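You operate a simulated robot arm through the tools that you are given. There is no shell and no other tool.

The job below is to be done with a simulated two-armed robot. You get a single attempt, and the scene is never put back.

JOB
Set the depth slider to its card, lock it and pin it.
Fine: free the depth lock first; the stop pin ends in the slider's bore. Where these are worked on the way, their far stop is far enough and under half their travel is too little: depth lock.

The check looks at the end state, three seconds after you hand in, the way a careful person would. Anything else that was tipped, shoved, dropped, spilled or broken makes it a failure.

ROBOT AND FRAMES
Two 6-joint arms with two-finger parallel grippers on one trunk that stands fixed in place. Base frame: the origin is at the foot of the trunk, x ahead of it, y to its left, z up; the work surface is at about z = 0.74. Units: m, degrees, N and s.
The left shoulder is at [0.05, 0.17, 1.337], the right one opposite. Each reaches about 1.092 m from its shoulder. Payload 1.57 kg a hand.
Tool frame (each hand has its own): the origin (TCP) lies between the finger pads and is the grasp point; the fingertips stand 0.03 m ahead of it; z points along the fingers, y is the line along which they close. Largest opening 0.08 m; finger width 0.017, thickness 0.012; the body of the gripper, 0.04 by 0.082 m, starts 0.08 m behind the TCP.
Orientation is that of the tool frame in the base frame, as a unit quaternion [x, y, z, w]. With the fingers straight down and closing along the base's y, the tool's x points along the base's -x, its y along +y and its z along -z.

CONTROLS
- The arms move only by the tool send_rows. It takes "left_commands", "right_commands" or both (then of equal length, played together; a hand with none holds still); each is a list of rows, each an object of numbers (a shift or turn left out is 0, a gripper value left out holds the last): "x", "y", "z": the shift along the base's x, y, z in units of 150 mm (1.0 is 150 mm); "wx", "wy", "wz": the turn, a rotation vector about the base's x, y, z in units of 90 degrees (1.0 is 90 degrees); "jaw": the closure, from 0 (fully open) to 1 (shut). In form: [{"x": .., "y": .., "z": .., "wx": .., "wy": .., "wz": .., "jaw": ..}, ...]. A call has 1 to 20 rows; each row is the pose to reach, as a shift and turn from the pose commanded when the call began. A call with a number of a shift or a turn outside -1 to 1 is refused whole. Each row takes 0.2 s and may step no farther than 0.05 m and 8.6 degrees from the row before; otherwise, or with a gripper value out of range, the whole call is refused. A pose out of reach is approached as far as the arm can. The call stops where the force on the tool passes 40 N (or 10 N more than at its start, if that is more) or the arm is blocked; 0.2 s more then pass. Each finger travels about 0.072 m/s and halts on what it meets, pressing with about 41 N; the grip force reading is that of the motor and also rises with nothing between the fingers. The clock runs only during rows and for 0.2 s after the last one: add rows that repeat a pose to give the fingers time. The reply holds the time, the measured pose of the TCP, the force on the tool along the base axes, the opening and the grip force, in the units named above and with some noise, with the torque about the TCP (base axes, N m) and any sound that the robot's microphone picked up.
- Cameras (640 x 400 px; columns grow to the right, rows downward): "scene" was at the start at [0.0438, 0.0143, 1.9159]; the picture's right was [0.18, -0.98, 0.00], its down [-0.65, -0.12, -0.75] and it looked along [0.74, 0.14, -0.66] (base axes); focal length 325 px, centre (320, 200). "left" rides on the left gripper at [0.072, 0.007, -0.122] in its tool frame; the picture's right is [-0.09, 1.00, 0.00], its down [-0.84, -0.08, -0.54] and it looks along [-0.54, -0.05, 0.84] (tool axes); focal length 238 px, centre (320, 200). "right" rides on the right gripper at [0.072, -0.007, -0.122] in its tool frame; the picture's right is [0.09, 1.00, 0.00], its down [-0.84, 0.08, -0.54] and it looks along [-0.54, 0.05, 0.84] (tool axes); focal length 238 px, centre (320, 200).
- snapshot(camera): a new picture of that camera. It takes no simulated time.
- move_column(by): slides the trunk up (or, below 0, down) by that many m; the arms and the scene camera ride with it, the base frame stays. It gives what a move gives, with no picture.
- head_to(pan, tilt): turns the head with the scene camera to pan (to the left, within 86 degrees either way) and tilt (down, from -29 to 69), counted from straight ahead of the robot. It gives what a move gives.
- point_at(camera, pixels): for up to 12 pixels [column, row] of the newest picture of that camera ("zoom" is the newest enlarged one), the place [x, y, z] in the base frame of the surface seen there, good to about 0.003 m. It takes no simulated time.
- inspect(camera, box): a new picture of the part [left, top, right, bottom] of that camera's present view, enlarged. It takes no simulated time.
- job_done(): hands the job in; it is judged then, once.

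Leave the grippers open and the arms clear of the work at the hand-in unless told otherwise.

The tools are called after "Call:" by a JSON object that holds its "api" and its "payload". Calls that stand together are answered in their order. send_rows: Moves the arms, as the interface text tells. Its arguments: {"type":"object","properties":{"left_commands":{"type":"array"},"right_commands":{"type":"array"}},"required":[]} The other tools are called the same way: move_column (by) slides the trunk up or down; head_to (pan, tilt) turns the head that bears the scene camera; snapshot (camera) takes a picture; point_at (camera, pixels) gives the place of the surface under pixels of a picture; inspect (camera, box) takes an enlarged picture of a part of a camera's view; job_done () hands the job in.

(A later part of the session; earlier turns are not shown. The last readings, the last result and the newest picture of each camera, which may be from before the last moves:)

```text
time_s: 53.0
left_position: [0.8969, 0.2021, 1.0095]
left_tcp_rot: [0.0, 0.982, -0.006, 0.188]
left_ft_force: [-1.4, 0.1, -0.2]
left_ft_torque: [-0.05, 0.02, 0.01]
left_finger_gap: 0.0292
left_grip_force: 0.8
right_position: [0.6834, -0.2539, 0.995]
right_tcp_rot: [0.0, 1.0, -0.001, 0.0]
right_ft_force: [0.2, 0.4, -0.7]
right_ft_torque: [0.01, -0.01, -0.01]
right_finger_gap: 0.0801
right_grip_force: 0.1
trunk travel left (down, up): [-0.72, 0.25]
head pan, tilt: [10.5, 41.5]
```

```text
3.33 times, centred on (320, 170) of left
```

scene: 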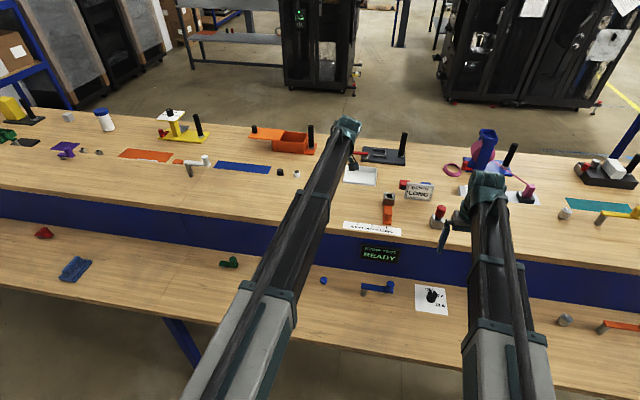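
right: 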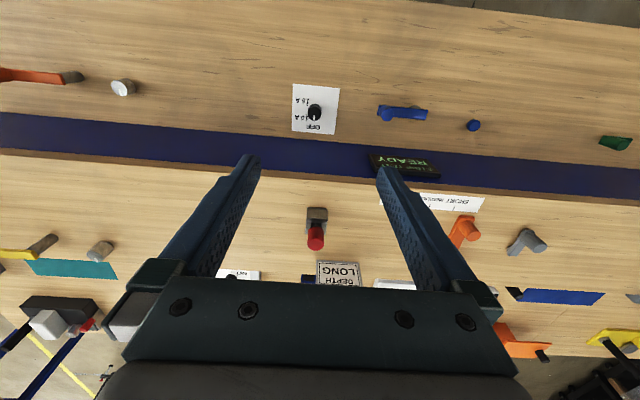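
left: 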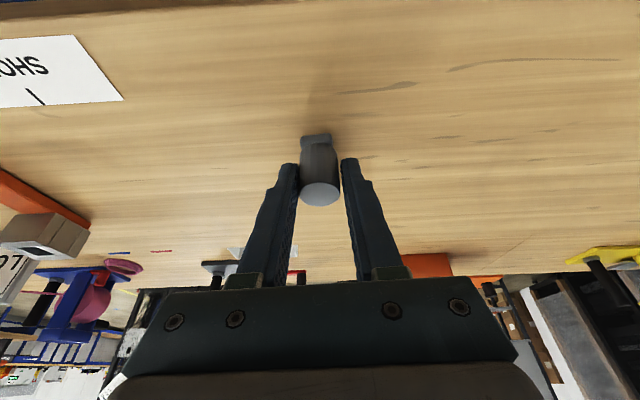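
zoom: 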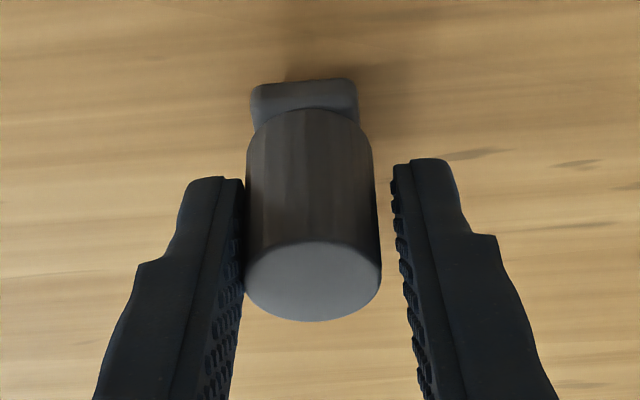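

The gap is opening slightly, which suggests the stop is being met. I'll push a few millimetres more to confirm.

Call:
{"api": "send_rows", "payload": {"left_commands": [{"y": 0.01}, {"y": 0.02}, {"y": 0.03}, {"y": 0.03}, {"y": 0.03}]}}

Call:
{"api": "inspect", "payload": {"camera": "left", "box": [260, 110, 380, 230]}}

```text
time_s: 54.2
left_position: [0.8972, 0.2061, 1.01]
left_tcp_rot: [-0.002, 0.982, -0.005, 0.189]
left_ft_force: [-2.7, -8.4, -3.5]
left_ft_torque: [0.04, 0.04, -0.15]
left_finger_gap: 0.0354
left_grip_force: 4.6
right_position: [0.6842, -0.2526, 0.9946]
right_tcp_rot: [0.0, 1.0, 0.0, 0.0]
right_ft_force: [0.1, -0.3, -0.6]
right_ft_torque: [0.0, -0.04, 0.0]
right_finger_gap: 0.0802
right_grip_force: 0.1
trunk travel left (down, up): [-0.72, 0.25]
head pan, tilt: [10.5, 41.5]
```

```text
3.33 times, centred on (320, 170) of left
```

zoom: 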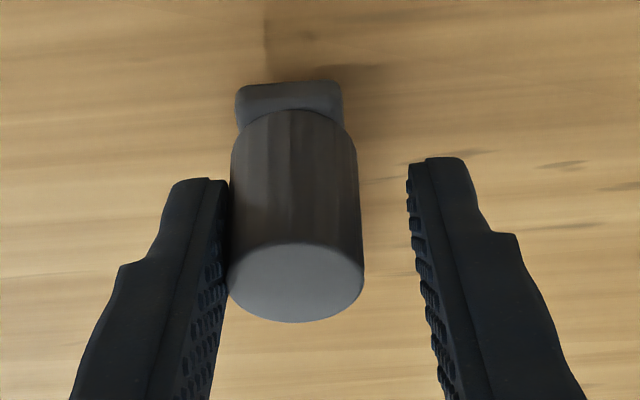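

The reaction is 8.4 N and the finger is pressed back, so the lever is on its stop at the starting angle: locked. I'll relax the push, open the fingers and raise the trunk.

Call:
{"api": "send_rows", "payload": {"left_commands": [{"y": -0.015, "jaw": 0.6}, {"y": -0.03, "jaw": 0.5}, {"y": -0.03, "jaw": 0.3}, {"y": -0.03, "jaw": 0.0}, {"y": -0.03, "jaw": 0.0}]}}

Call:
{"api": "move_column", "payload": {"by": 0.12}}

Call:
{"api": "snapshot", "payload": {"camera": "left"}}

Call:
{"api": "inspect", "payload": {"camera": "scene", "box": [340, 180, 460, 260]}}

```text
time_s: 55.5
left_position: [0.8972, 0.202, 1.0112]
left_tcp_rot: [-0.002, 0.982, -0.006, 0.188]
left_ft_force: [0.5, -0.2, 0.5]
left_ft_torque: [-0.01, -0.01, 0.01]
left_finger_gap: 0.0796
left_grip_force: 0.1
right_position: [0.6837, -0.2514, 0.9948]
right_tcp_rot: [0.0, 1.0, 0.0, 0.0]
right_ft_force: [-0.7, -0.1, -0.1]
right_ft_torque: [0.02, 0.03, 0.0]
right_finger_gap: 0.0798
right_grip_force: 0.0
trunk travel left (down, up): [-0.72, 0.25]
head pan, tilt: [10.5, 41.5]
```

```text
time_s: 57.0
left_position: [0.8985, 0.2028, 1.1307]
left_tcp_rot: [-0.002, 0.982, -0.005, 0.188]
left_ft_force: [-0.1, -0.4, -0.6]
left_ft_torque: [0.01, 0.0, 0.03]
left_finger_gap: 0.0799
left_grip_force: 0.1
right_position: [0.684, -0.2516, 1.1139]
right_tcp_rot: [0.0, 1.0, 0.0, 0.0]
right_ft_force: [0.0, 1.0, -0.1]
right_ft_torque: [0.02, 0.04, 0.01]
right_finger_gap: 0.0799
right_grip_force: 0.1
trunk travel left (down, up): [-0.84, 0.13]
head pan, tilt: [10.5, 41.5]
```

```text
taken
```

left: 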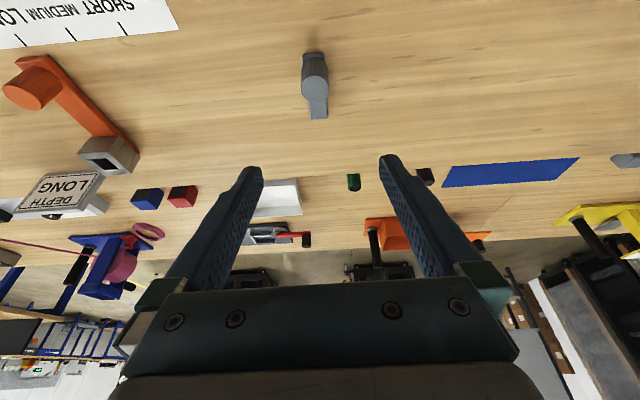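

```text
5.00 times, centred on (400, 220) of scene
```

zoom: 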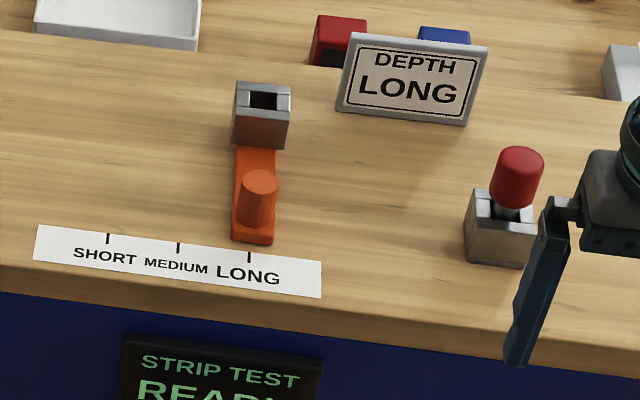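

The lock is back in its starting position and the slider is still in line with LONG. Now I'll park the left arm back in front of the shelf, untilted, and raise the trunk a little. Then I'll bring the right hand nearer the pin, tilted forward by about 25°.

Call:
{"api": "move_column", "payload": {"by": 0.05}}

Call:
{"api": "send_rows", "payload": {"left_commands": [{"x": -0.2, "y": 0.1, "wy": 0.04}, {"x": -0.4, "y": 0.2, "wy": 0.08}, {"x": -0.6, "y": 0.35, "wy": 0.12}, {"x": -0.8, "y": 0.5, "wy": 0.16}, {"x": -0.95, "y": 0.65, "wy": 0.2}, {"x": -1.0, "y": 0.7, "wy": 0.24}, {"x": -1.0, "y": 0.7, "wy": 0.24}], "right_commands": [{"x": 0.0, "wy": -0.05}, {"x": 0.1, "wy": -0.1}, {"x": 0.2, "wy": -0.15}, {"x": 0.3, "wy": -0.2}, {"x": 0.4, "wy": -0.25}, {"x": 0.5, "wy": -0.278}, {"x": 0.5, "wy": -0.278}]}}

Call:
{"api": "snapshot", "payload": {"camera": "right"}}

Call:
{"api": "snapshot", "payload": {"camera": "scene"}}

```text
time_s: 57.9
left_position: [0.8961, 0.2012, 1.18]
left_tcp_rot: [-0.003, 0.982, -0.006, 0.189]
left_ft_force: [-0.7, 0.3, 0.0]
left_ft_torque: [0.04, 0.01, 0.01]
left_finger_gap: 0.0801
left_grip_force: 0.0
right_position: [0.6839, -0.253, 1.1655]
right_tcp_rot: [0.0, 1.0, 0.0, 0.0]
right_ft_force: [0.1, 0.5, -0.4]
right_ft_torque: [-0.01, -0.03, 0.02]
right_finger_gap: 0.0802
right_grip_force: 0.0
trunk travel left (down, up): [-0.89, 0.08]
head pan, tilt: [10.5, 41.5]
```

```text
time_s: 59.5
left_position: [0.7469, 0.3079, 1.1652]
left_tcp_rot: [-0.003, 1.0, -0.005, 0.001]
left_ft_force: [-0.2, 0.1, 0.5]
left_ft_torque: [-0.01, 0.03, 0.02]
left_finger_gap: 0.08
left_grip_force: 0.1
left hand out of reach, approached as far as the arm can: row 1, 2, 3, 4, 5, 6, 7
right_position: [0.7595, -0.2521, 1.1845]
right_tcp_rot: [-0.001, 0.976, 0.0, 0.217]
right_ft_force: [1.3, 0.1, 0.1]
right_ft_torque: [-0.01, -0.01, 0.02]
right_finger_gap: 0.08
right_grip_force: 0.0
right hand out of reach, approached as far as the arm can: row 3, 4, 5, 6, 7
trunk travel left (down, up): [-0.89, 0.08]
head pan, tilt: [10.5, 41.5]
```

```text
taken
```

right: 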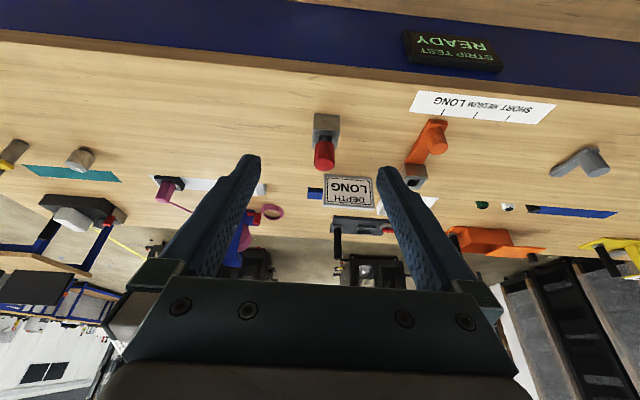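

```text
taken
```

scene: 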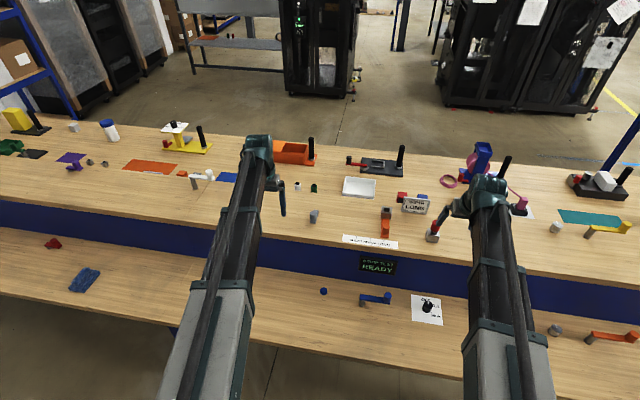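

The right hand is tilted 25° and sees the pin at (325,145). I'll zoom in on the pin in its holder from both cameras.

Call:
{"api": "inspect", "payload": {"camera": "right", "box": [290, 100, 360, 180]}}

Call:
{"api": "inspect", "payload": {"camera": "scene", "box": [410, 200, 460, 250]}}

Call:
{"api": "point_at", "payload": {"camera": "right", "pixels": [[323, 155], [315, 160], [332, 158], [325, 125], [315, 116], [337, 117], [438, 138], [415, 170]]}}

Call:
{"api": "point_at", "payload": {"camera": "scene", "pixels": [[434, 224], [434, 221], [432, 238], [427, 237], [438, 240], [433, 231]]}}

```text
5.00 times, centred on (325, 140) of right
```

zoom: 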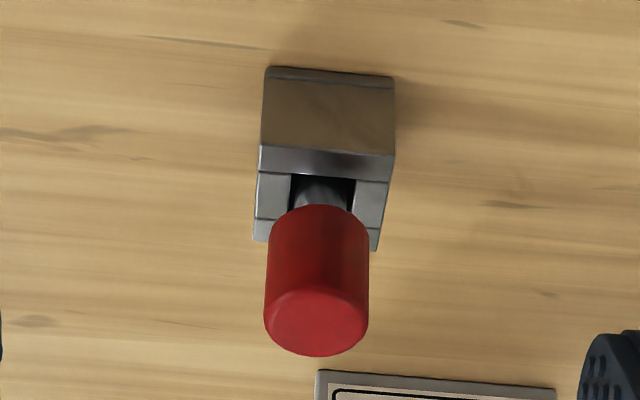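

```text
8.00 times, centred on (435, 225) of scene
```

zoom: 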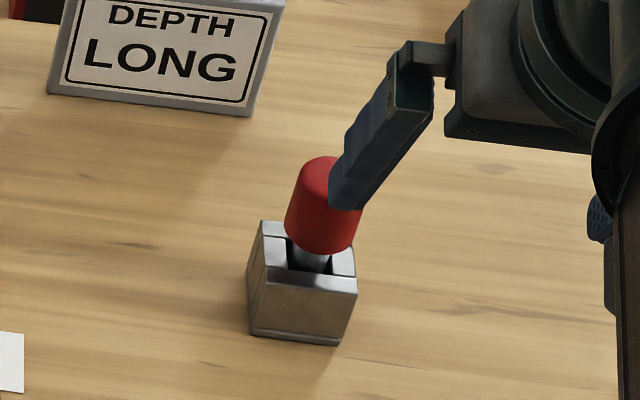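

```text
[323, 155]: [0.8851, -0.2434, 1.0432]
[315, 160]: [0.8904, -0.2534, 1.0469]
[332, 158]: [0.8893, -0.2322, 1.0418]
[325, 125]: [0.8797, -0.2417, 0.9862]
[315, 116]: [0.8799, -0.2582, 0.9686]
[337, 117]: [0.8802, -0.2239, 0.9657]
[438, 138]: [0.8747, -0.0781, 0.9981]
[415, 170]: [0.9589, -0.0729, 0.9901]
```

```text
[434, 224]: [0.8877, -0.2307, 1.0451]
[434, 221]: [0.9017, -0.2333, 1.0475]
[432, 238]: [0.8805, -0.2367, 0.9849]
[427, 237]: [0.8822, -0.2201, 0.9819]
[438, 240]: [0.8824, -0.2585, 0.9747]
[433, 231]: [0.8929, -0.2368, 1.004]
```

The pin stands in a grey block like the slider's. Block centre is about (0.898, −0.240), red cap top z ≈ 1.046, cap bottom ≈ 1.008. I'll move the right hand above it and check the centring. The left hand can retreat a bit more at the same time.

Call:
{"api": "send_rows", "payload": {"right_commands": [{"x": 0.18, "y": 0.016}, {"x": 0.36, "y": 0.032}, {"x": 0.54, "y": 0.048}, {"x": 0.72, "y": 0.064}, {"x": 0.883, "y": 0.08}, {"x": 0.883, "y": 0.08}], "left_commands": [{"x": -0.1}, {"x": -0.2}, {"x": -0.3}, {"x": -0.3}, {"x": -0.3}, {"x": -0.3}]}}

Call:
{"api": "snapshot", "payload": {"camera": "right"}}

Call:
{"api": "inspect", "payload": {"camera": "right", "box": [280, 20, 360, 120]}}

```text
time_s: 60.9
left_position: [0.7017, 0.3076, 1.1654]
left_tcp_rot: [-0.003, 1.0, -0.006, 0.001]
left_ft_force: [-0.2, 0.3, 0.3]
left_ft_torque: [-0.01, -0.02, 0.01]
left_finger_gap: 0.0802
left_grip_force: 0.1
right_position: [0.8915, -0.2402, 1.185]
right_tcp_rot: [0.0, 0.976, 0.001, 0.216]
right_ft_force: [-0.1, -0.4, -0.1]
right_ft_torque: [0.03, -0.01, -0.02]
right_finger_gap: 0.0799
right_grip_force: 0.2
trunk travel left (down, up): [-0.89, 0.08]
head pan, tilt: [10.5, 41.5]
```

```text
taken
```

right: 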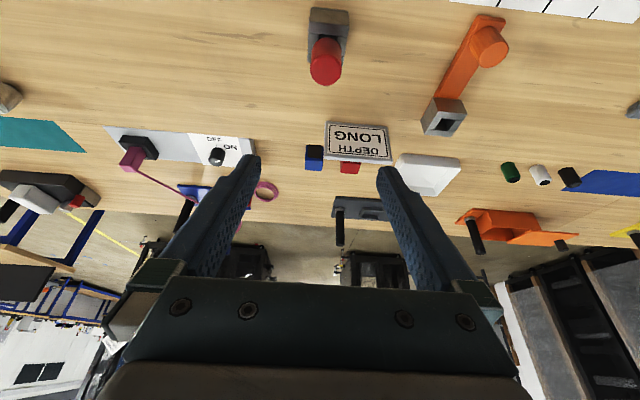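

```text
4.00 times, centred on (320, 70) of right
```

zoom: 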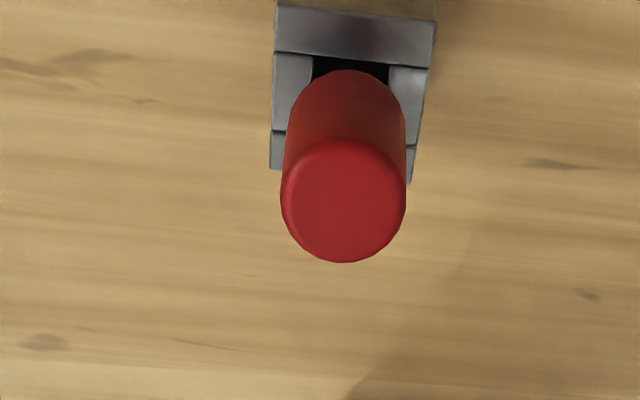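

Call:
{"api": "point_at", "payload": {"camera": "right", "pixels": [[326, 70], [312, 70], [340, 70], [326, 57], [326, 83], [310, 25], [347, 27], [309, 60], [343, 62], [310, 33], [345, 34]]}}

Call:
{"api": "point_at", "payload": {"camera": "right", "pixels": [[442, 124], [425, 116], [467, 116], [422, 133], [455, 137], [436, 97], [489, 42], [478, 44], [501, 42]]}}

Call:
{"api": "inspect", "payload": {"camera": "right", "box": [400, 10, 520, 150]}}

```text
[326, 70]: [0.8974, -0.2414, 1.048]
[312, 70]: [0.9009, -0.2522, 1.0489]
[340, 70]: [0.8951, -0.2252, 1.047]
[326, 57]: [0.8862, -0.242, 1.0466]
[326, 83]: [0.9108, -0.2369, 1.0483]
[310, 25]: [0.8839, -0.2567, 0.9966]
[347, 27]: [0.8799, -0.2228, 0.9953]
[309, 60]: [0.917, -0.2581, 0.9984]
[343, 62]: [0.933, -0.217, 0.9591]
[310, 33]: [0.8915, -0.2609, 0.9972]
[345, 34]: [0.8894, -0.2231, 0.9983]
```

```text
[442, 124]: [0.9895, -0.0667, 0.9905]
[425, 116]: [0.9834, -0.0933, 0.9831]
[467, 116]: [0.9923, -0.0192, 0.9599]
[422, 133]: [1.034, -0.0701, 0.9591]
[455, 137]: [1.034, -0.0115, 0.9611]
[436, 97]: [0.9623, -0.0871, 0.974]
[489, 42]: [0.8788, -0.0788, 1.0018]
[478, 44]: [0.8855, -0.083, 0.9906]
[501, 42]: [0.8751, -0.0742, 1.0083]
```

```text
2.86 times, centred on (460, 80) of right
```

zoom: 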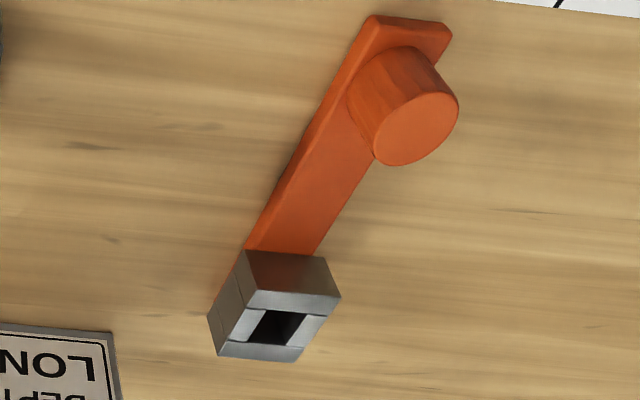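

The cap centre is (0.898, −0.240), top z 1.048, diameter about 0.026. The tilted fingers straddle it along y, so I'll lower in stages.

Call:
{"api": "move_column", "payload": {"by": -0.095}}

Call:
{"api": "snapshot", "payload": {"camera": "right"}}

```text
time_s: 62.2
left_position: [0.7026, 0.3071, 1.0694]
left_tcp_rot: [-0.002, 1.0, -0.005, 0.002]
left_ft_force: [1.3, 0.2, 0.2]
left_ft_torque: [0.01, 0.03, 0.03]
left_finger_gap: 0.08
left_grip_force: 0.1
right_position: [0.8927, -0.2399, 1.0911]
right_tcp_rot: [0.0, 0.976, 0.001, 0.217]
right_ft_force: [0.6, 0.0, 0.2]
right_ft_torque: [0.02, 0.02, 0.0]
right_finger_gap: 0.0799
right_grip_force: 0.0
trunk travel left (down, up): [-0.795, 0.175]
head pan, tilt: [10.5, 41.5]
```

```text
taken
```

right: 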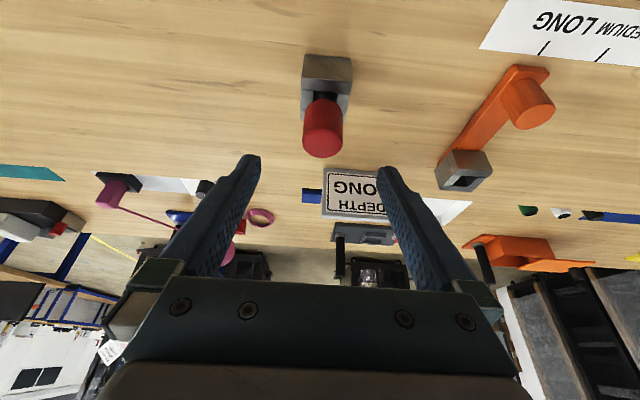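

The cap at (322,137) lies midway between the fingertips. I'll lower another 0.050 m so the tips end just above the holder's top.

Call:
{"api": "move_column", "payload": {"by": -0.05}}

Call:
{"api": "snapshot", "payload": {"camera": "right"}}

Call:
{"api": "inspect", "payload": {"camera": "scene", "box": [390, 150, 490, 230]}}

```text
time_s: 63.1
left_position: [0.7019, 0.3072, 1.0208]
left_tcp_rot: [-0.003, 1.0, -0.005, 0.002]
left_ft_force: [0.0, -0.2, 0.1]
left_ft_torque: [0.0, 0.01, -0.01]
left_finger_gap: 0.0802
left_grip_force: 0.0
right_position: [0.8929, -0.2415, 1.0405]
right_tcp_rot: [0.0, 0.976, -0.001, 0.218]
right_ft_force: [0.0, 1.2, -1.0]
right_ft_torque: [0.03, -0.03, 0.0]
right_finger_gap: 0.0802
right_grip_force: 0.1
trunk travel left (down, up): [-0.745, 0.225]
head pan, tilt: [10.5, 41.5]
```

```text
taken
```

right: 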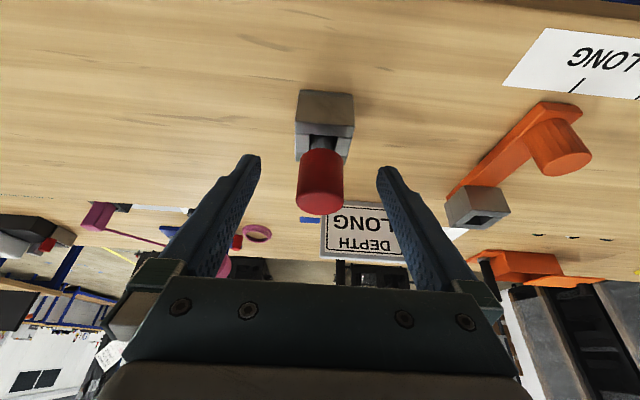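

```text
5.00 times, centred on (440, 190) of scene
```

zoom: 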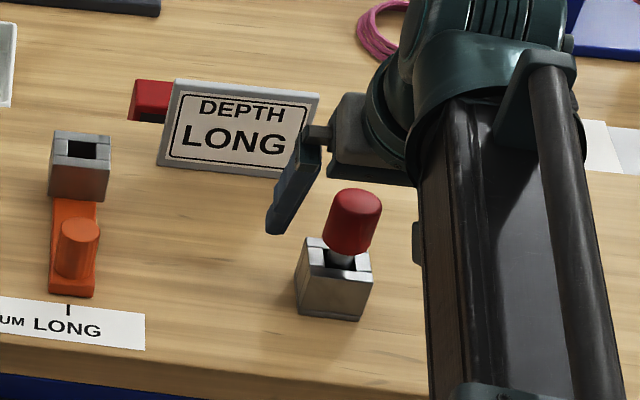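

The cap is centred between the tips and the fingers clear the block. I'll close the right gripper on the cap.

Call:
{"api": "send_rows", "payload": {"right_commands": [{"jaw": 0.3}, {"jaw": 0.5}, {"jaw": 0.65}, {"jaw": 0.75}, {"jaw": 0.9}, {"jaw": 0.9}, {"jaw": 0.9}]}}

Call:
{"api": "snapshot", "payload": {"camera": "right"}}

Call:
{"api": "inspect", "payload": {"camera": "right", "box": [260, 80, 380, 230]}}

```text
time_s: 64.7
left_position: [0.704, 0.3071, 1.0204]
left_tcp_rot: [-0.003, 1.0, -0.005, 0.001]
left_ft_force: [-0.4, 0.7, -0.3]
left_ft_torque: [0.02, 0.02, 0.0]
left_finger_gap: 0.0802
left_grip_force: 0.0
right_position: [0.8922, -0.2409, 1.0401]
right_tcp_rot: [0.0, 0.976, 0.0, 0.217]
right_ft_force: [-0.2, 0.0, -0.8]
right_ft_torque: [0.01, -0.03, 0.01]
right_finger_gap: 0.028
right_grip_force: 38.3
trunk travel left (down, up): [-0.745, 0.225]
head pan, tilt: [10.5, 41.5]
```

```text
taken
```

right: 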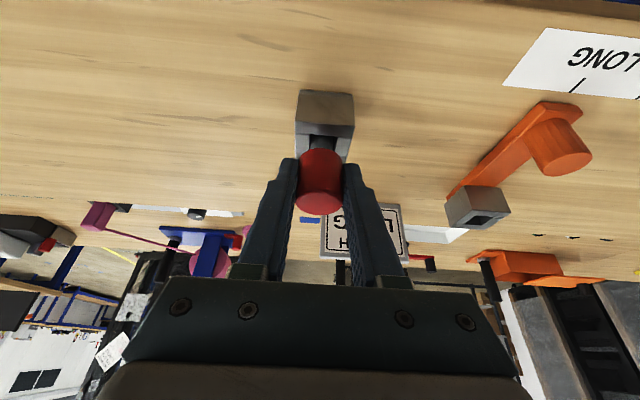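

```text
2.67 times, centred on (320, 155) of right
```

zoom: 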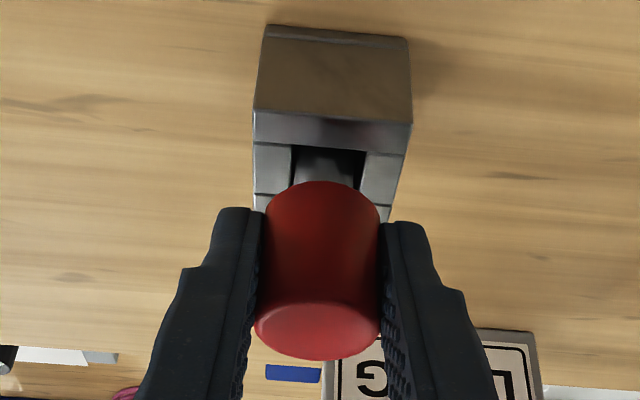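

The grip is firm: 38 N at a 0.028 m gap, with the shaft centred in its bore. I'll lift straight up with the trunk.

Call:
{"api": "move_column", "payload": {"by": 0.03}}

Call:
{"api": "move_column", "payload": {"by": 0.06}}

Call:
{"api": "snapshot", "payload": {"camera": "right"}}

Call:
{"api": "snapshot", "payload": {"camera": "scene"}}

```text
time_s: 65.4
left_position: [0.7039, 0.3079, 1.0508]
left_tcp_rot: [-0.004, 1.0, -0.005, 0.001]
left_ft_force: [0.2, 0.7, -0.5]
left_ft_torque: [0.0, 0.0, -0.02]
left_finger_gap: 0.08
left_grip_force: 0.0
right_position: [0.8925, -0.2396, 1.0712]
right_tcp_rot: [-0.001, 0.976, 0.0, 0.216]
right_ft_force: [0.6, 0.1, -0.1]
right_ft_torque: [0.0, -0.01, -0.01]
right_finger_gap: 0.0282
right_grip_force: 37.7
trunk travel left (down, up): [-0.775, 0.195]
head pan, tilt: [10.5, 41.5]
```

```text
time_s: 66.4
left_position: [0.7033, 0.3065, 1.109]
left_tcp_rot: [-0.003, 1.0, -0.004, 0.001]
left_ft_force: [-0.3, -0.1, 0.4]
left_ft_torque: [0.01, -0.01, 0.01]
left_finger_gap: 0.08
left_grip_force: 0.0
right_position: [0.8931, -0.2405, 1.1292]
right_tcp_rot: [0.0, 0.976, 0.0, 0.217]
right_ft_force: [-0.4, -0.2, 0.2]
right_ft_torque: [0.01, 0.02, 0.02]
right_finger_gap: 0.028
right_grip_force: 38.2
trunk travel left (down, up): [-0.835, 0.135]
head pan, tilt: [10.5, 41.5]
```

```text
taken
```

right: 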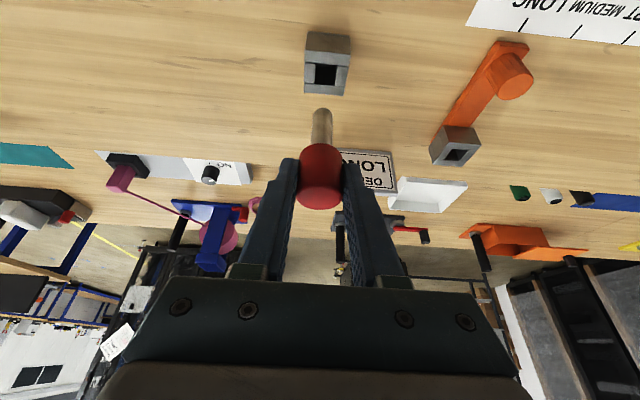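

```text
taken
```

scene: 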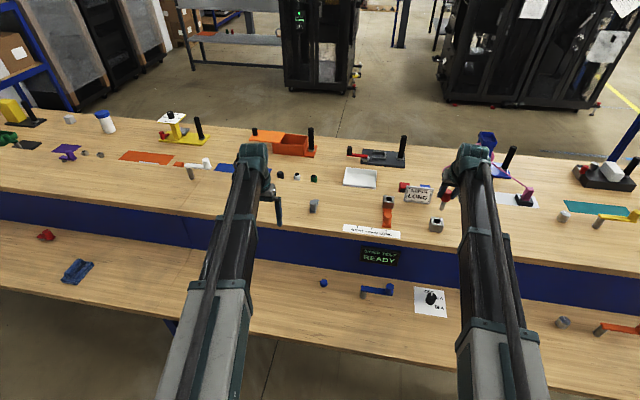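

The pin is out of its holder. Both bores are now visible in one picture, the holder's at (325,74) and the slider's at (456,152), so I'll measure the offset between them.

Call:
{"api": "inspect", "payload": {"camera": "right", "box": [290, 20, 370, 130]}}

Call:
{"api": "inspect", "payload": {"camera": "right", "box": [420, 110, 500, 180]}}

Call:
{"api": "point_at", "payload": {"camera": "right", "pixels": [[308, 55], [348, 57], [304, 92], [344, 95], [310, 75], [343, 77], [326, 60], [325, 91]]}}

Call:
{"api": "point_at", "payload": {"camera": "right", "pixels": [[438, 143], [477, 143], [432, 163], [471, 164], [440, 155], [473, 155], [456, 146], [453, 164]]}}

```text
3.64 times, centred on (330, 75) of right
```

zoom: 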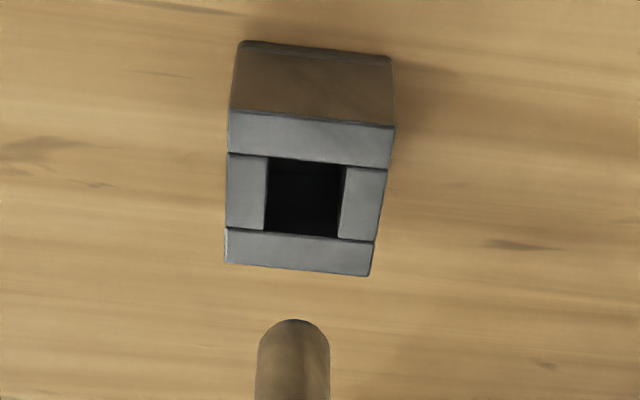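

```text
5.71 times, centred on (460, 145) of right
```

zoom: 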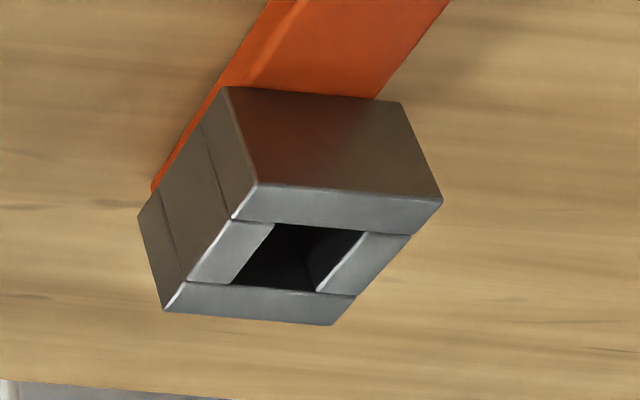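

```text
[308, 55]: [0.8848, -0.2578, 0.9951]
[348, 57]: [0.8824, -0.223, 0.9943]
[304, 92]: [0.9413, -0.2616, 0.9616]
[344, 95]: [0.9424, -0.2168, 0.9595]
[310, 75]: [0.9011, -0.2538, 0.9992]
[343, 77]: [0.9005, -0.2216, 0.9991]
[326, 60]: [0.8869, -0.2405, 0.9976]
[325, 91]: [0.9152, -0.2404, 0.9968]
```

```text
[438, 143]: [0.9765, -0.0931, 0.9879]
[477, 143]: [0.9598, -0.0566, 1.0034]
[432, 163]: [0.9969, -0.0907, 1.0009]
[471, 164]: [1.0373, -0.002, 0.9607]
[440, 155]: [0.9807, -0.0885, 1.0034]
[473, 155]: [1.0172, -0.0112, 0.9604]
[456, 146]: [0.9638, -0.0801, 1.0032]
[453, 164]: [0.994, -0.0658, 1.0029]
```

Call:
{"api": "point_at", "payload": {"camera": "zoom", "pixels": [[264, 196], [426, 208], [330, 317], [180, 304], [345, 205], [240, 245], [360, 262], [255, 307], [300, 257]]}}

Call:
{"api": "point_at", "payload": {"camera": "scene", "pixels": [[387, 198], [384, 197], [391, 198], [436, 220], [437, 223]]}}

Call:
{"api": "inspect", "payload": {"camera": "scene", "box": [360, 170, 460, 250]}}

```text
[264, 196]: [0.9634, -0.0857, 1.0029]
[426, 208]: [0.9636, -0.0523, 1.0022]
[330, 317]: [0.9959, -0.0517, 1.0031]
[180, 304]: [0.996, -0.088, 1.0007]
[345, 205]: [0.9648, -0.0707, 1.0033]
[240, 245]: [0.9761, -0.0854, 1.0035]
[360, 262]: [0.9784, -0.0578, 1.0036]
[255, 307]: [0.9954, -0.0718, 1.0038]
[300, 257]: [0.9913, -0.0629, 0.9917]
```

```text
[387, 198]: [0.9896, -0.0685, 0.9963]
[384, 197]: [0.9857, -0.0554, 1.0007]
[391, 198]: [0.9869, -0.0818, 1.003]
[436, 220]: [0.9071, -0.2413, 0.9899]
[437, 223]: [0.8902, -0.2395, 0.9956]
```

```text
5.00 times, centred on (410, 210) of scene
```

zoom: 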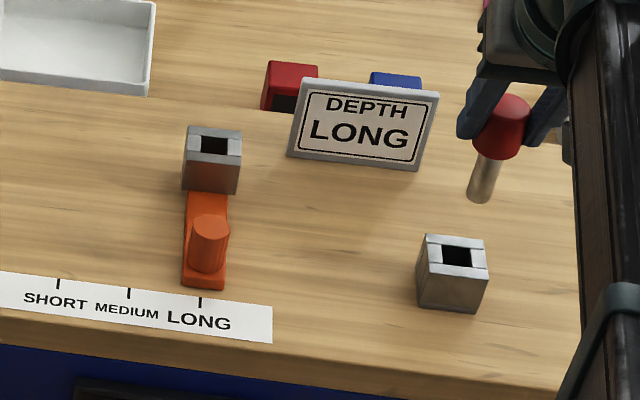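

The slider bore's centre is (0.9797, −0.0694) with its top at z 1.003. The holder's was (0.9005, −0.2395), so the pin must move by (+0.079, +0.170). The shaft tip is well above everything on the way, so I'll carry the pin over in two gentle moves.

Call:
{"api": "send_rows", "payload": {"right_commands": [{"x": 0.04, "y": 0.1}, {"x": 0.08, "y": 0.2}, {"x": 0.12, "y": 0.3}, {"x": 0.16, "y": 0.4}, {"x": 0.2, "y": 0.5}, {"x": 0.24, "y": 0.6}, {"x": 0.28, "y": 0.7}, {"x": 0.32, "y": 0.8}, {"x": 0.36, "y": 0.9}, {"x": 0.4, "y": 1.0}, {"x": 0.4, "y": 1.0}]}}

Call:
{"api": "send_rows", "payload": {"right_commands": [{"x": 0.06, "y": 0.07}, {"x": 0.127, "y": 0.133}, {"x": 0.127, "y": 0.133}, {"x": 0.127, "y": 0.133}]}}

Call:
{"api": "snapshot", "payload": {"camera": "right"}}

Call:
{"api": "snapshot", "payload": {"camera": "scene"}}

```text
time_s: 68.8
left_position: [0.7036, 0.3093, 1.1098]
left_tcp_rot: [-0.002, 1.0, -0.005, 0.001]
left_ft_force: [-0.1, -0.3, 0.0]
left_ft_torque: [0.02, 0.01, 0.02]
left_finger_gap: 0.08
left_grip_force: 0.0
right_position: [0.9514, -0.0912, 1.1302]
right_tcp_rot: [0.0, 0.976, 0.0, 0.216]
right_ft_force: [-0.1, 0.8, -0.3]
right_ft_torque: [0.02, 0.01, 0.01]
right_finger_gap: 0.028
right_grip_force: 38.8
trunk travel left (down, up): [-0.835, 0.135]
head pan, tilt: [10.5, 41.5]
```

```text
time_s: 69.8
left_position: [0.7024, 0.3082, 1.1093]
left_tcp_rot: [-0.002, 1.0, -0.005, 0.001]
left_ft_force: [-0.7, -0.9, -0.2]
left_ft_torque: [0.01, 0.01, 0.01]
left_finger_gap: 0.08
left_grip_force: 0.2
right_position: [0.9727, -0.0705, 1.13]
right_tcp_rot: [0.0, 0.976, 0.0, 0.216]
right_ft_force: [-0.6, 1.3, 0.0]
right_ft_torque: [0.0, -0.04, 0.03]
right_finger_gap: 0.028
right_grip_force: 38.5
trunk travel left (down, up): [-0.835, 0.135]
head pan, tilt: [10.5, 41.5]
```

```text
taken
```

right: 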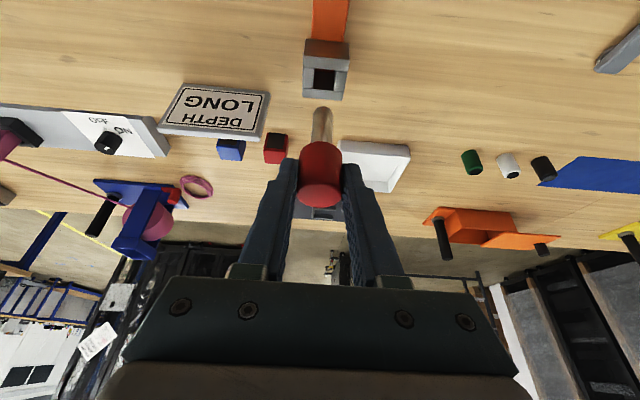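

```text
taken
```

scene: 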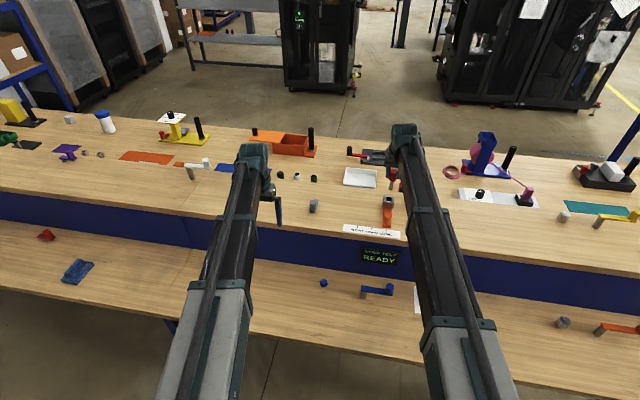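

Now I'll compare with the earlier view of the holder taken at the same hand height, using the same zoom box, to check alignment.

Call:
{"api": "inspect", "payload": {"camera": "right", "box": [290, 20, 370, 130]}}

Call:
{"api": "point_at", "payload": {"camera": "zoom", "pixels": [[245, 150], [385, 162], [370, 280], [235, 275], [310, 150], [300, 280], [245, 220], [370, 220]]}}

Call:
{"api": "inspect", "payload": {"camera": "scene", "box": [350, 160, 430, 240]}}

```text
3.64 times, centred on (330, 75) of right
```

zoom: 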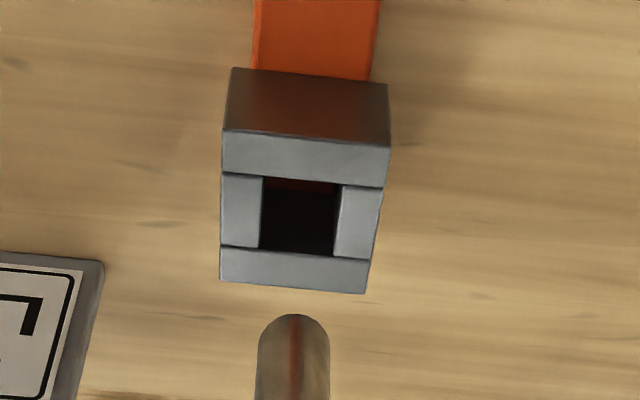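

```text
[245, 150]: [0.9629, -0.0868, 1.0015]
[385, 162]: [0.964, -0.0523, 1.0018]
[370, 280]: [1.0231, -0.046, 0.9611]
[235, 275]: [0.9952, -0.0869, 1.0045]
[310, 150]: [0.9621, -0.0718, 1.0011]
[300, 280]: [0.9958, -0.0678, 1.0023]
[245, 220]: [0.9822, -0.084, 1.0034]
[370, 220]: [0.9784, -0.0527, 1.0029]
```

```text
5.00 times, centred on (390, 200) of scene
```

zoom: 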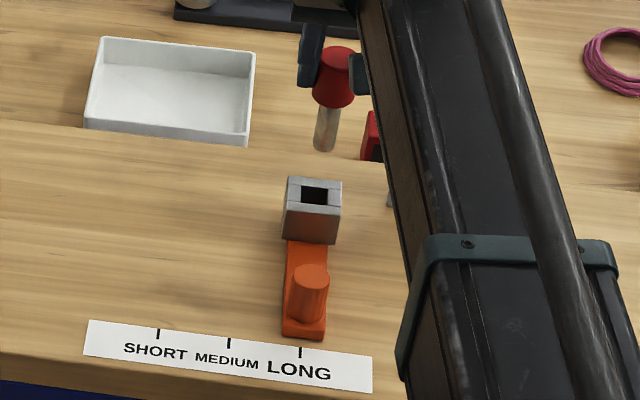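

Modelling the camera projection from both views, the bore is about 1.8 mm further in +x than the hand's aim, and y is aligned with the shaft. I'll shift x by +1.8 mm and lower partway to check again before entry.

Call:
{"api": "send_rows", "payload": {"right_commands": [{"x": 0.006}, {"x": 0.012}, {"x": 0.012}, {"x": 0.012}]}}

Call:
{"api": "move_column", "payload": {"by": -0.033}}

Call:
{"api": "snapshot", "payload": {"camera": "right"}}

Call:
{"api": "inspect", "payload": {"camera": "right", "box": [280, 50, 370, 170]}}

Call:
{"api": "inspect", "payload": {"camera": "scene", "box": [350, 150, 430, 220]}}

```text
time_s: 70.8
left_position: [0.7027, 0.3067, 1.1096]
left_tcp_rot: [-0.003, 1.0, -0.006, 0.001]
left_ft_force: [0.2, 0.3, 0.5]
left_ft_torque: [-0.01, -0.01, 0.04]
left_finger_gap: 0.0799
left_grip_force: 0.0
right_position: [0.9737, -0.0716, 1.1314]
right_tcp_rot: [0.0, 0.976, 0.0, 0.217]
right_ft_force: [-0.4, -0.3, -0.5]
right_ft_torque: [-0.01, 0.0, 0.0]
right_finger_gap: 0.0282
right_grip_force: 38.6
trunk travel left (down, up): [-0.835, 0.135]
head pan, tilt: [10.5, 41.5]
```

```text
time_s: 71.6
left_position: [0.7021, 0.3074, 1.0758]
left_tcp_rot: [-0.002, 1.0, -0.005, 0.001]
left_ft_force: [0.4, -0.4, 0.4]
left_ft_torque: [0.01, 0.01, -0.02]
left_finger_gap: 0.0802
left_grip_force: 0.0
right_position: [0.9727, -0.0701, 1.0971]
right_tcp_rot: [0.0, 0.976, 0.0, 0.217]
right_ft_force: [1.2, 0.3, 0.2]
right_ft_torque: [0.01, 0.01, 0.02]
right_finger_gap: 0.028
right_grip_force: 38.2
trunk travel left (down, up): [-0.802, 0.168]
head pan, tilt: [10.5, 41.5]
```

```text
taken
```

right: 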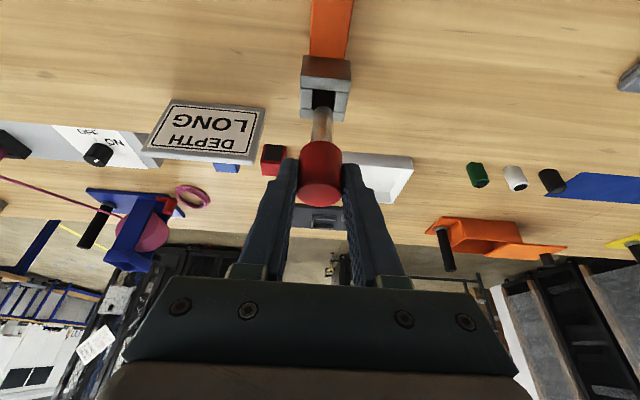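

```text
3.33 times, centred on (325, 110) of right
```

zoom: 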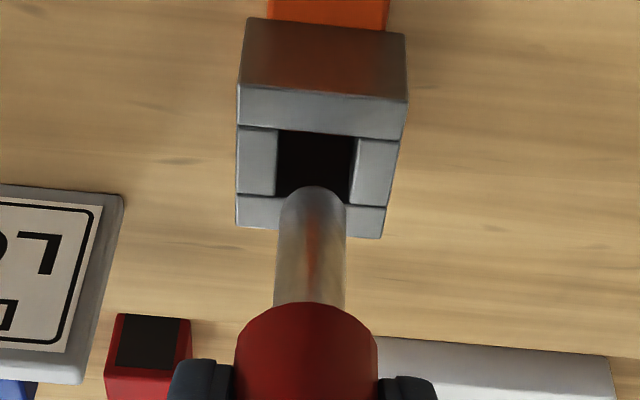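

```text
5.71 times, centred on (390, 185) of scene
```

zoom: 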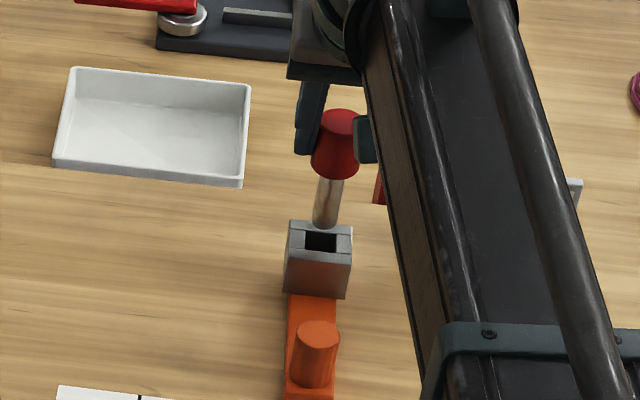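

The shaft is laterally centred over the bore in the right view. In the scene view, extending the shaft's axis downward hits the bore centre. I'll lower slowly and watch the force.

Call:
{"api": "move_column", "payload": {"by": -0.015}}

Call:
{"api": "inspect", "payload": {"camera": "right", "box": [280, 70, 370, 190]}}

Call:
{"api": "inspect", "payload": {"camera": "scene", "box": [350, 140, 430, 210]}}

```text
time_s: 72.2
left_position: [0.7032, 0.3073, 1.0606]
left_tcp_rot: [-0.002, 1.0, -0.005, 0.002]
left_ft_force: [-0.2, 0.1, 1.1]
left_ft_torque: [0.0, 0.02, 0.01]
left_finger_gap: 0.0802
left_grip_force: 0.1
right_position: [0.972, -0.0698, 1.0831]
right_tcp_rot: [0.0, 0.976, 0.0, 0.218]
right_ft_force: [0.7, -0.2, 0.1]
right_ft_torque: [-0.02, -0.02, -0.06]
right_finger_gap: 0.0282
right_grip_force: 38.1
trunk travel left (down, up): [-0.787, 0.183]
head pan, tilt: [10.5, 41.5]
```

```text
3.33 times, centred on (325, 130) of right
```

zoom: 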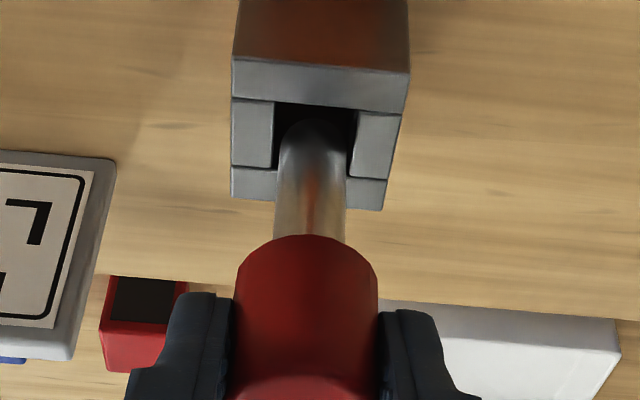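

```text
5.71 times, centred on (390, 175) of scene
```

zoom: 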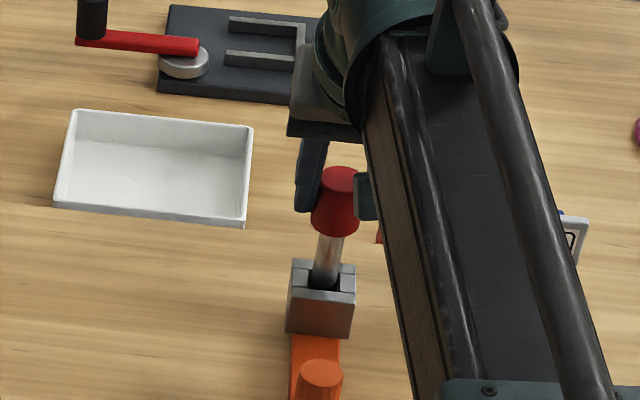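

The shaft tip is entering the bore with no force. I'll lower another 0.012 m.

Call:
{"api": "move_column", "payload": {"by": -0.012}}

Call:
{"api": "inspect", "payload": {"camera": "right", "box": [280, 80, 370, 200]}}

Call:
{"api": "inspect", "payload": {"camera": "scene", "box": [350, 140, 430, 210]}}

```text
time_s: 72.8
left_position: [0.7029, 0.3085, 1.0498]
left_tcp_rot: [-0.003, 1.0, -0.005, 0.002]
left_ft_force: [-0.4, -0.5, -0.1]
left_ft_torque: [-0.03, -0.01, 0.01]
left_finger_gap: 0.0801
left_grip_force: 0.0
right_position: [0.9717, -0.0711, 1.0712]
right_tcp_rot: [0.0, 0.976, 0.0, 0.217]
right_ft_force: [-0.2, -0.2, -1.0]
right_ft_torque: [0.04, -0.01, 0.0]
right_finger_gap: 0.0282
right_grip_force: 38.7
trunk travel left (down, up): [-0.775, 0.195]
head pan, tilt: [10.5, 41.5]
```

```text
3.33 times, centred on (325, 140) of right
```

zoom: 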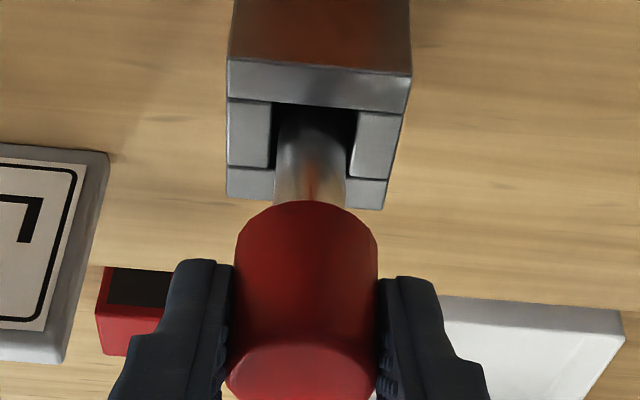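

```text
5.71 times, centred on (390, 175) of scene
```

zoom: 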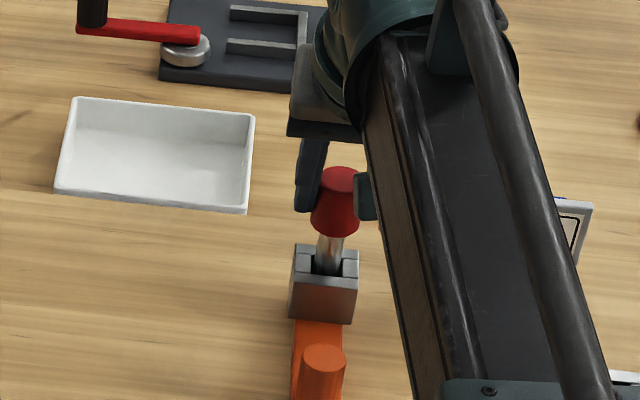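

The shaft is inside the bore and the force is still near zero. I'll keep lowering in smaller steps.

Call:
{"api": "move_column", "payload": {"by": -0.012}}

Call:
{"api": "move_column", "payload": {"by": -0.007}}

Call:
{"api": "inspect", "payload": {"camera": "right", "box": [280, 80, 370, 200]}}

Call:
{"api": "inspect", "payload": {"camera": "scene", "box": [350, 140, 430, 210]}}

```text
time_s: 73.4
left_position: [0.7031, 0.3069, 1.0386]
left_tcp_rot: [-0.002, 1.0, -0.005, 0.002]
left_ft_force: [0.3, -0.5, 0.6]
left_ft_torque: [-0.03, 0.0, 0.04]
left_finger_gap: 0.0804
left_grip_force: 0.0
right_position: [0.974, -0.0701, 1.0579]
right_tcp_rot: [0.0, 0.976, 0.0, 0.217]
right_ft_force: [-0.7, 0.6, 0.0]
right_ft_torque: [-0.02, 0.0, -0.02]
right_finger_gap: 0.028
right_grip_force: 38.6
trunk travel left (down, up): [-0.763, 0.207]
head pan, tilt: [10.5, 41.5]
```

```text
time_s: 74.0
left_position: [0.7018, 0.3084, 1.0309]
left_tcp_rot: [-0.002, 1.0, -0.005, 0.001]
left_ft_force: [0.0, -0.5, 0.3]
left_ft_torque: [0.02, -0.03, 0.02]
left_finger_gap: 0.0798
left_grip_force: 0.2
right_position: [0.9721, -0.071, 1.0532]
right_tcp_rot: [-0.001, 0.976, 0.0, 0.218]
right_ft_force: [3.0, -0.2, 15.9]
right_ft_torque: [0.12, -0.38, 0.01]
right_finger_gap: 0.0282
right_grip_force: 38.6
trunk travel left (down, up): [-0.756, 0.214]
head pan, tilt: [10.5, 41.5]
```

```text
3.33 times, centred on (325, 140) of right
```

zoom: 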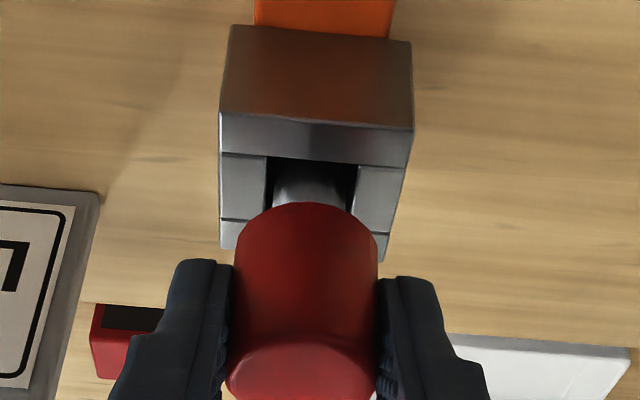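

```text
5.71 times, centred on (390, 175) of scene
```

zoom: 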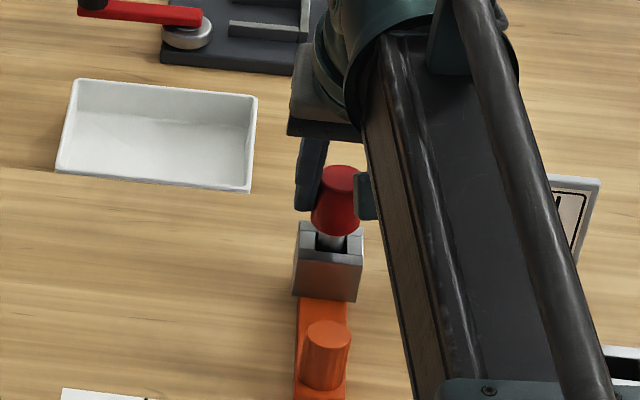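

Contact: 15.9 N upward at TCP z ≈ 1.053. That is about 7 mm shallower relative to the block top than the pin sat in its holder, so it could be the bore floor or an edge. I'll ease up 3 mm and check the alignment.

Call:
{"api": "move_column", "payload": {"by": 0.004}}

Call:
{"api": "snapshot", "payload": {"camera": "right"}}

Call:
{"api": "inspect", "payload": {"camera": "right", "box": [290, 90, 350, 160]}}

Call:
{"api": "inspect", "payload": {"camera": "scene", "box": [370, 160, 410, 200]}}

Call:
{"api": "inspect", "payload": {"camera": "left", "box": [0, 0, 320, 250]}}

```text
time_s: 74.5
left_position: [0.7021, 0.309, 1.0333]
left_tcp_rot: [-0.003, 1.0, -0.006, 0.001]
left_ft_force: [-0.3, -0.9, 0.2]
left_ft_torque: [-0.02, -0.01, -0.02]
left_finger_gap: 0.0801
left_grip_force: 0.1
right_position: [0.9723, -0.0696, 1.0552]
right_tcp_rot: [-0.001, 0.976, 0.0, 0.216]
right_ft_force: [0.2, -0.7, -0.8]
right_ft_torque: [-0.01, -0.02, 0.01]
right_finger_gap: 0.0283
right_grip_force: 38.6
trunk travel left (down, up): [-0.76, 0.21]
head pan, tilt: [10.5, 41.5]
```

```text
taken
```

right: 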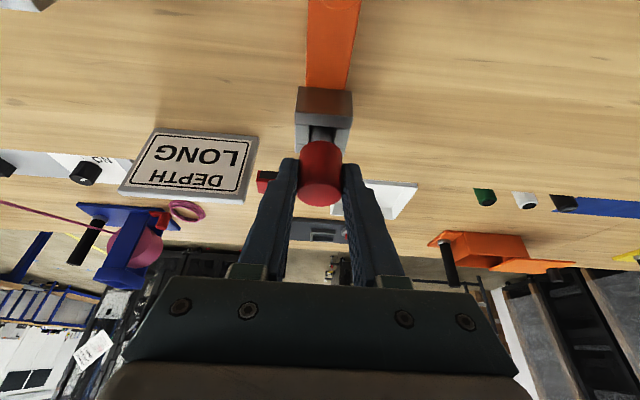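

```text
5.71 times, centred on (320, 125) of right
```

zoom: 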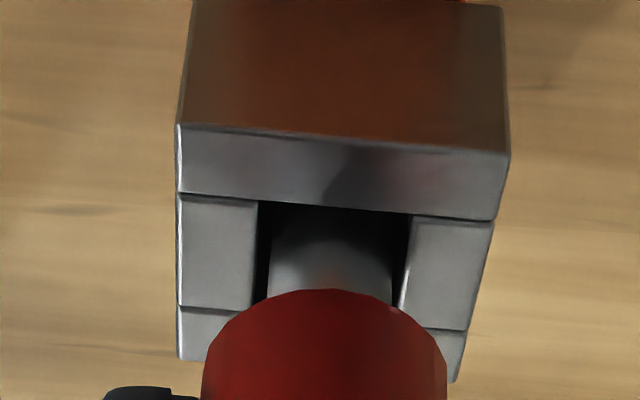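

```text
10.00 times, centred on (390, 180) of scene
```

zoom: 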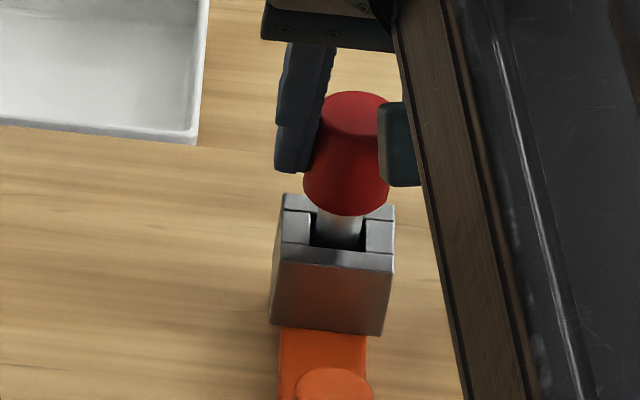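

```text
1.60 times, centred on (160, 125) of left
```

zoom: 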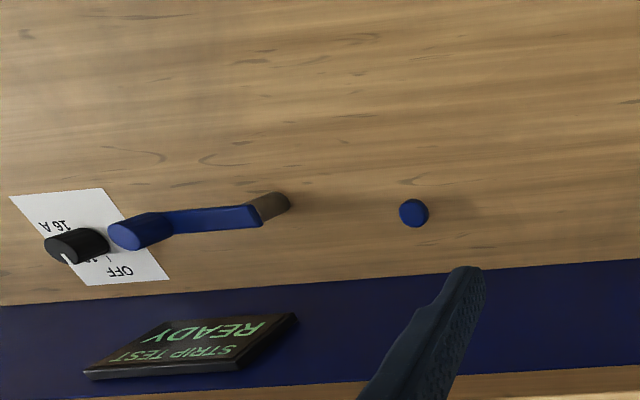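

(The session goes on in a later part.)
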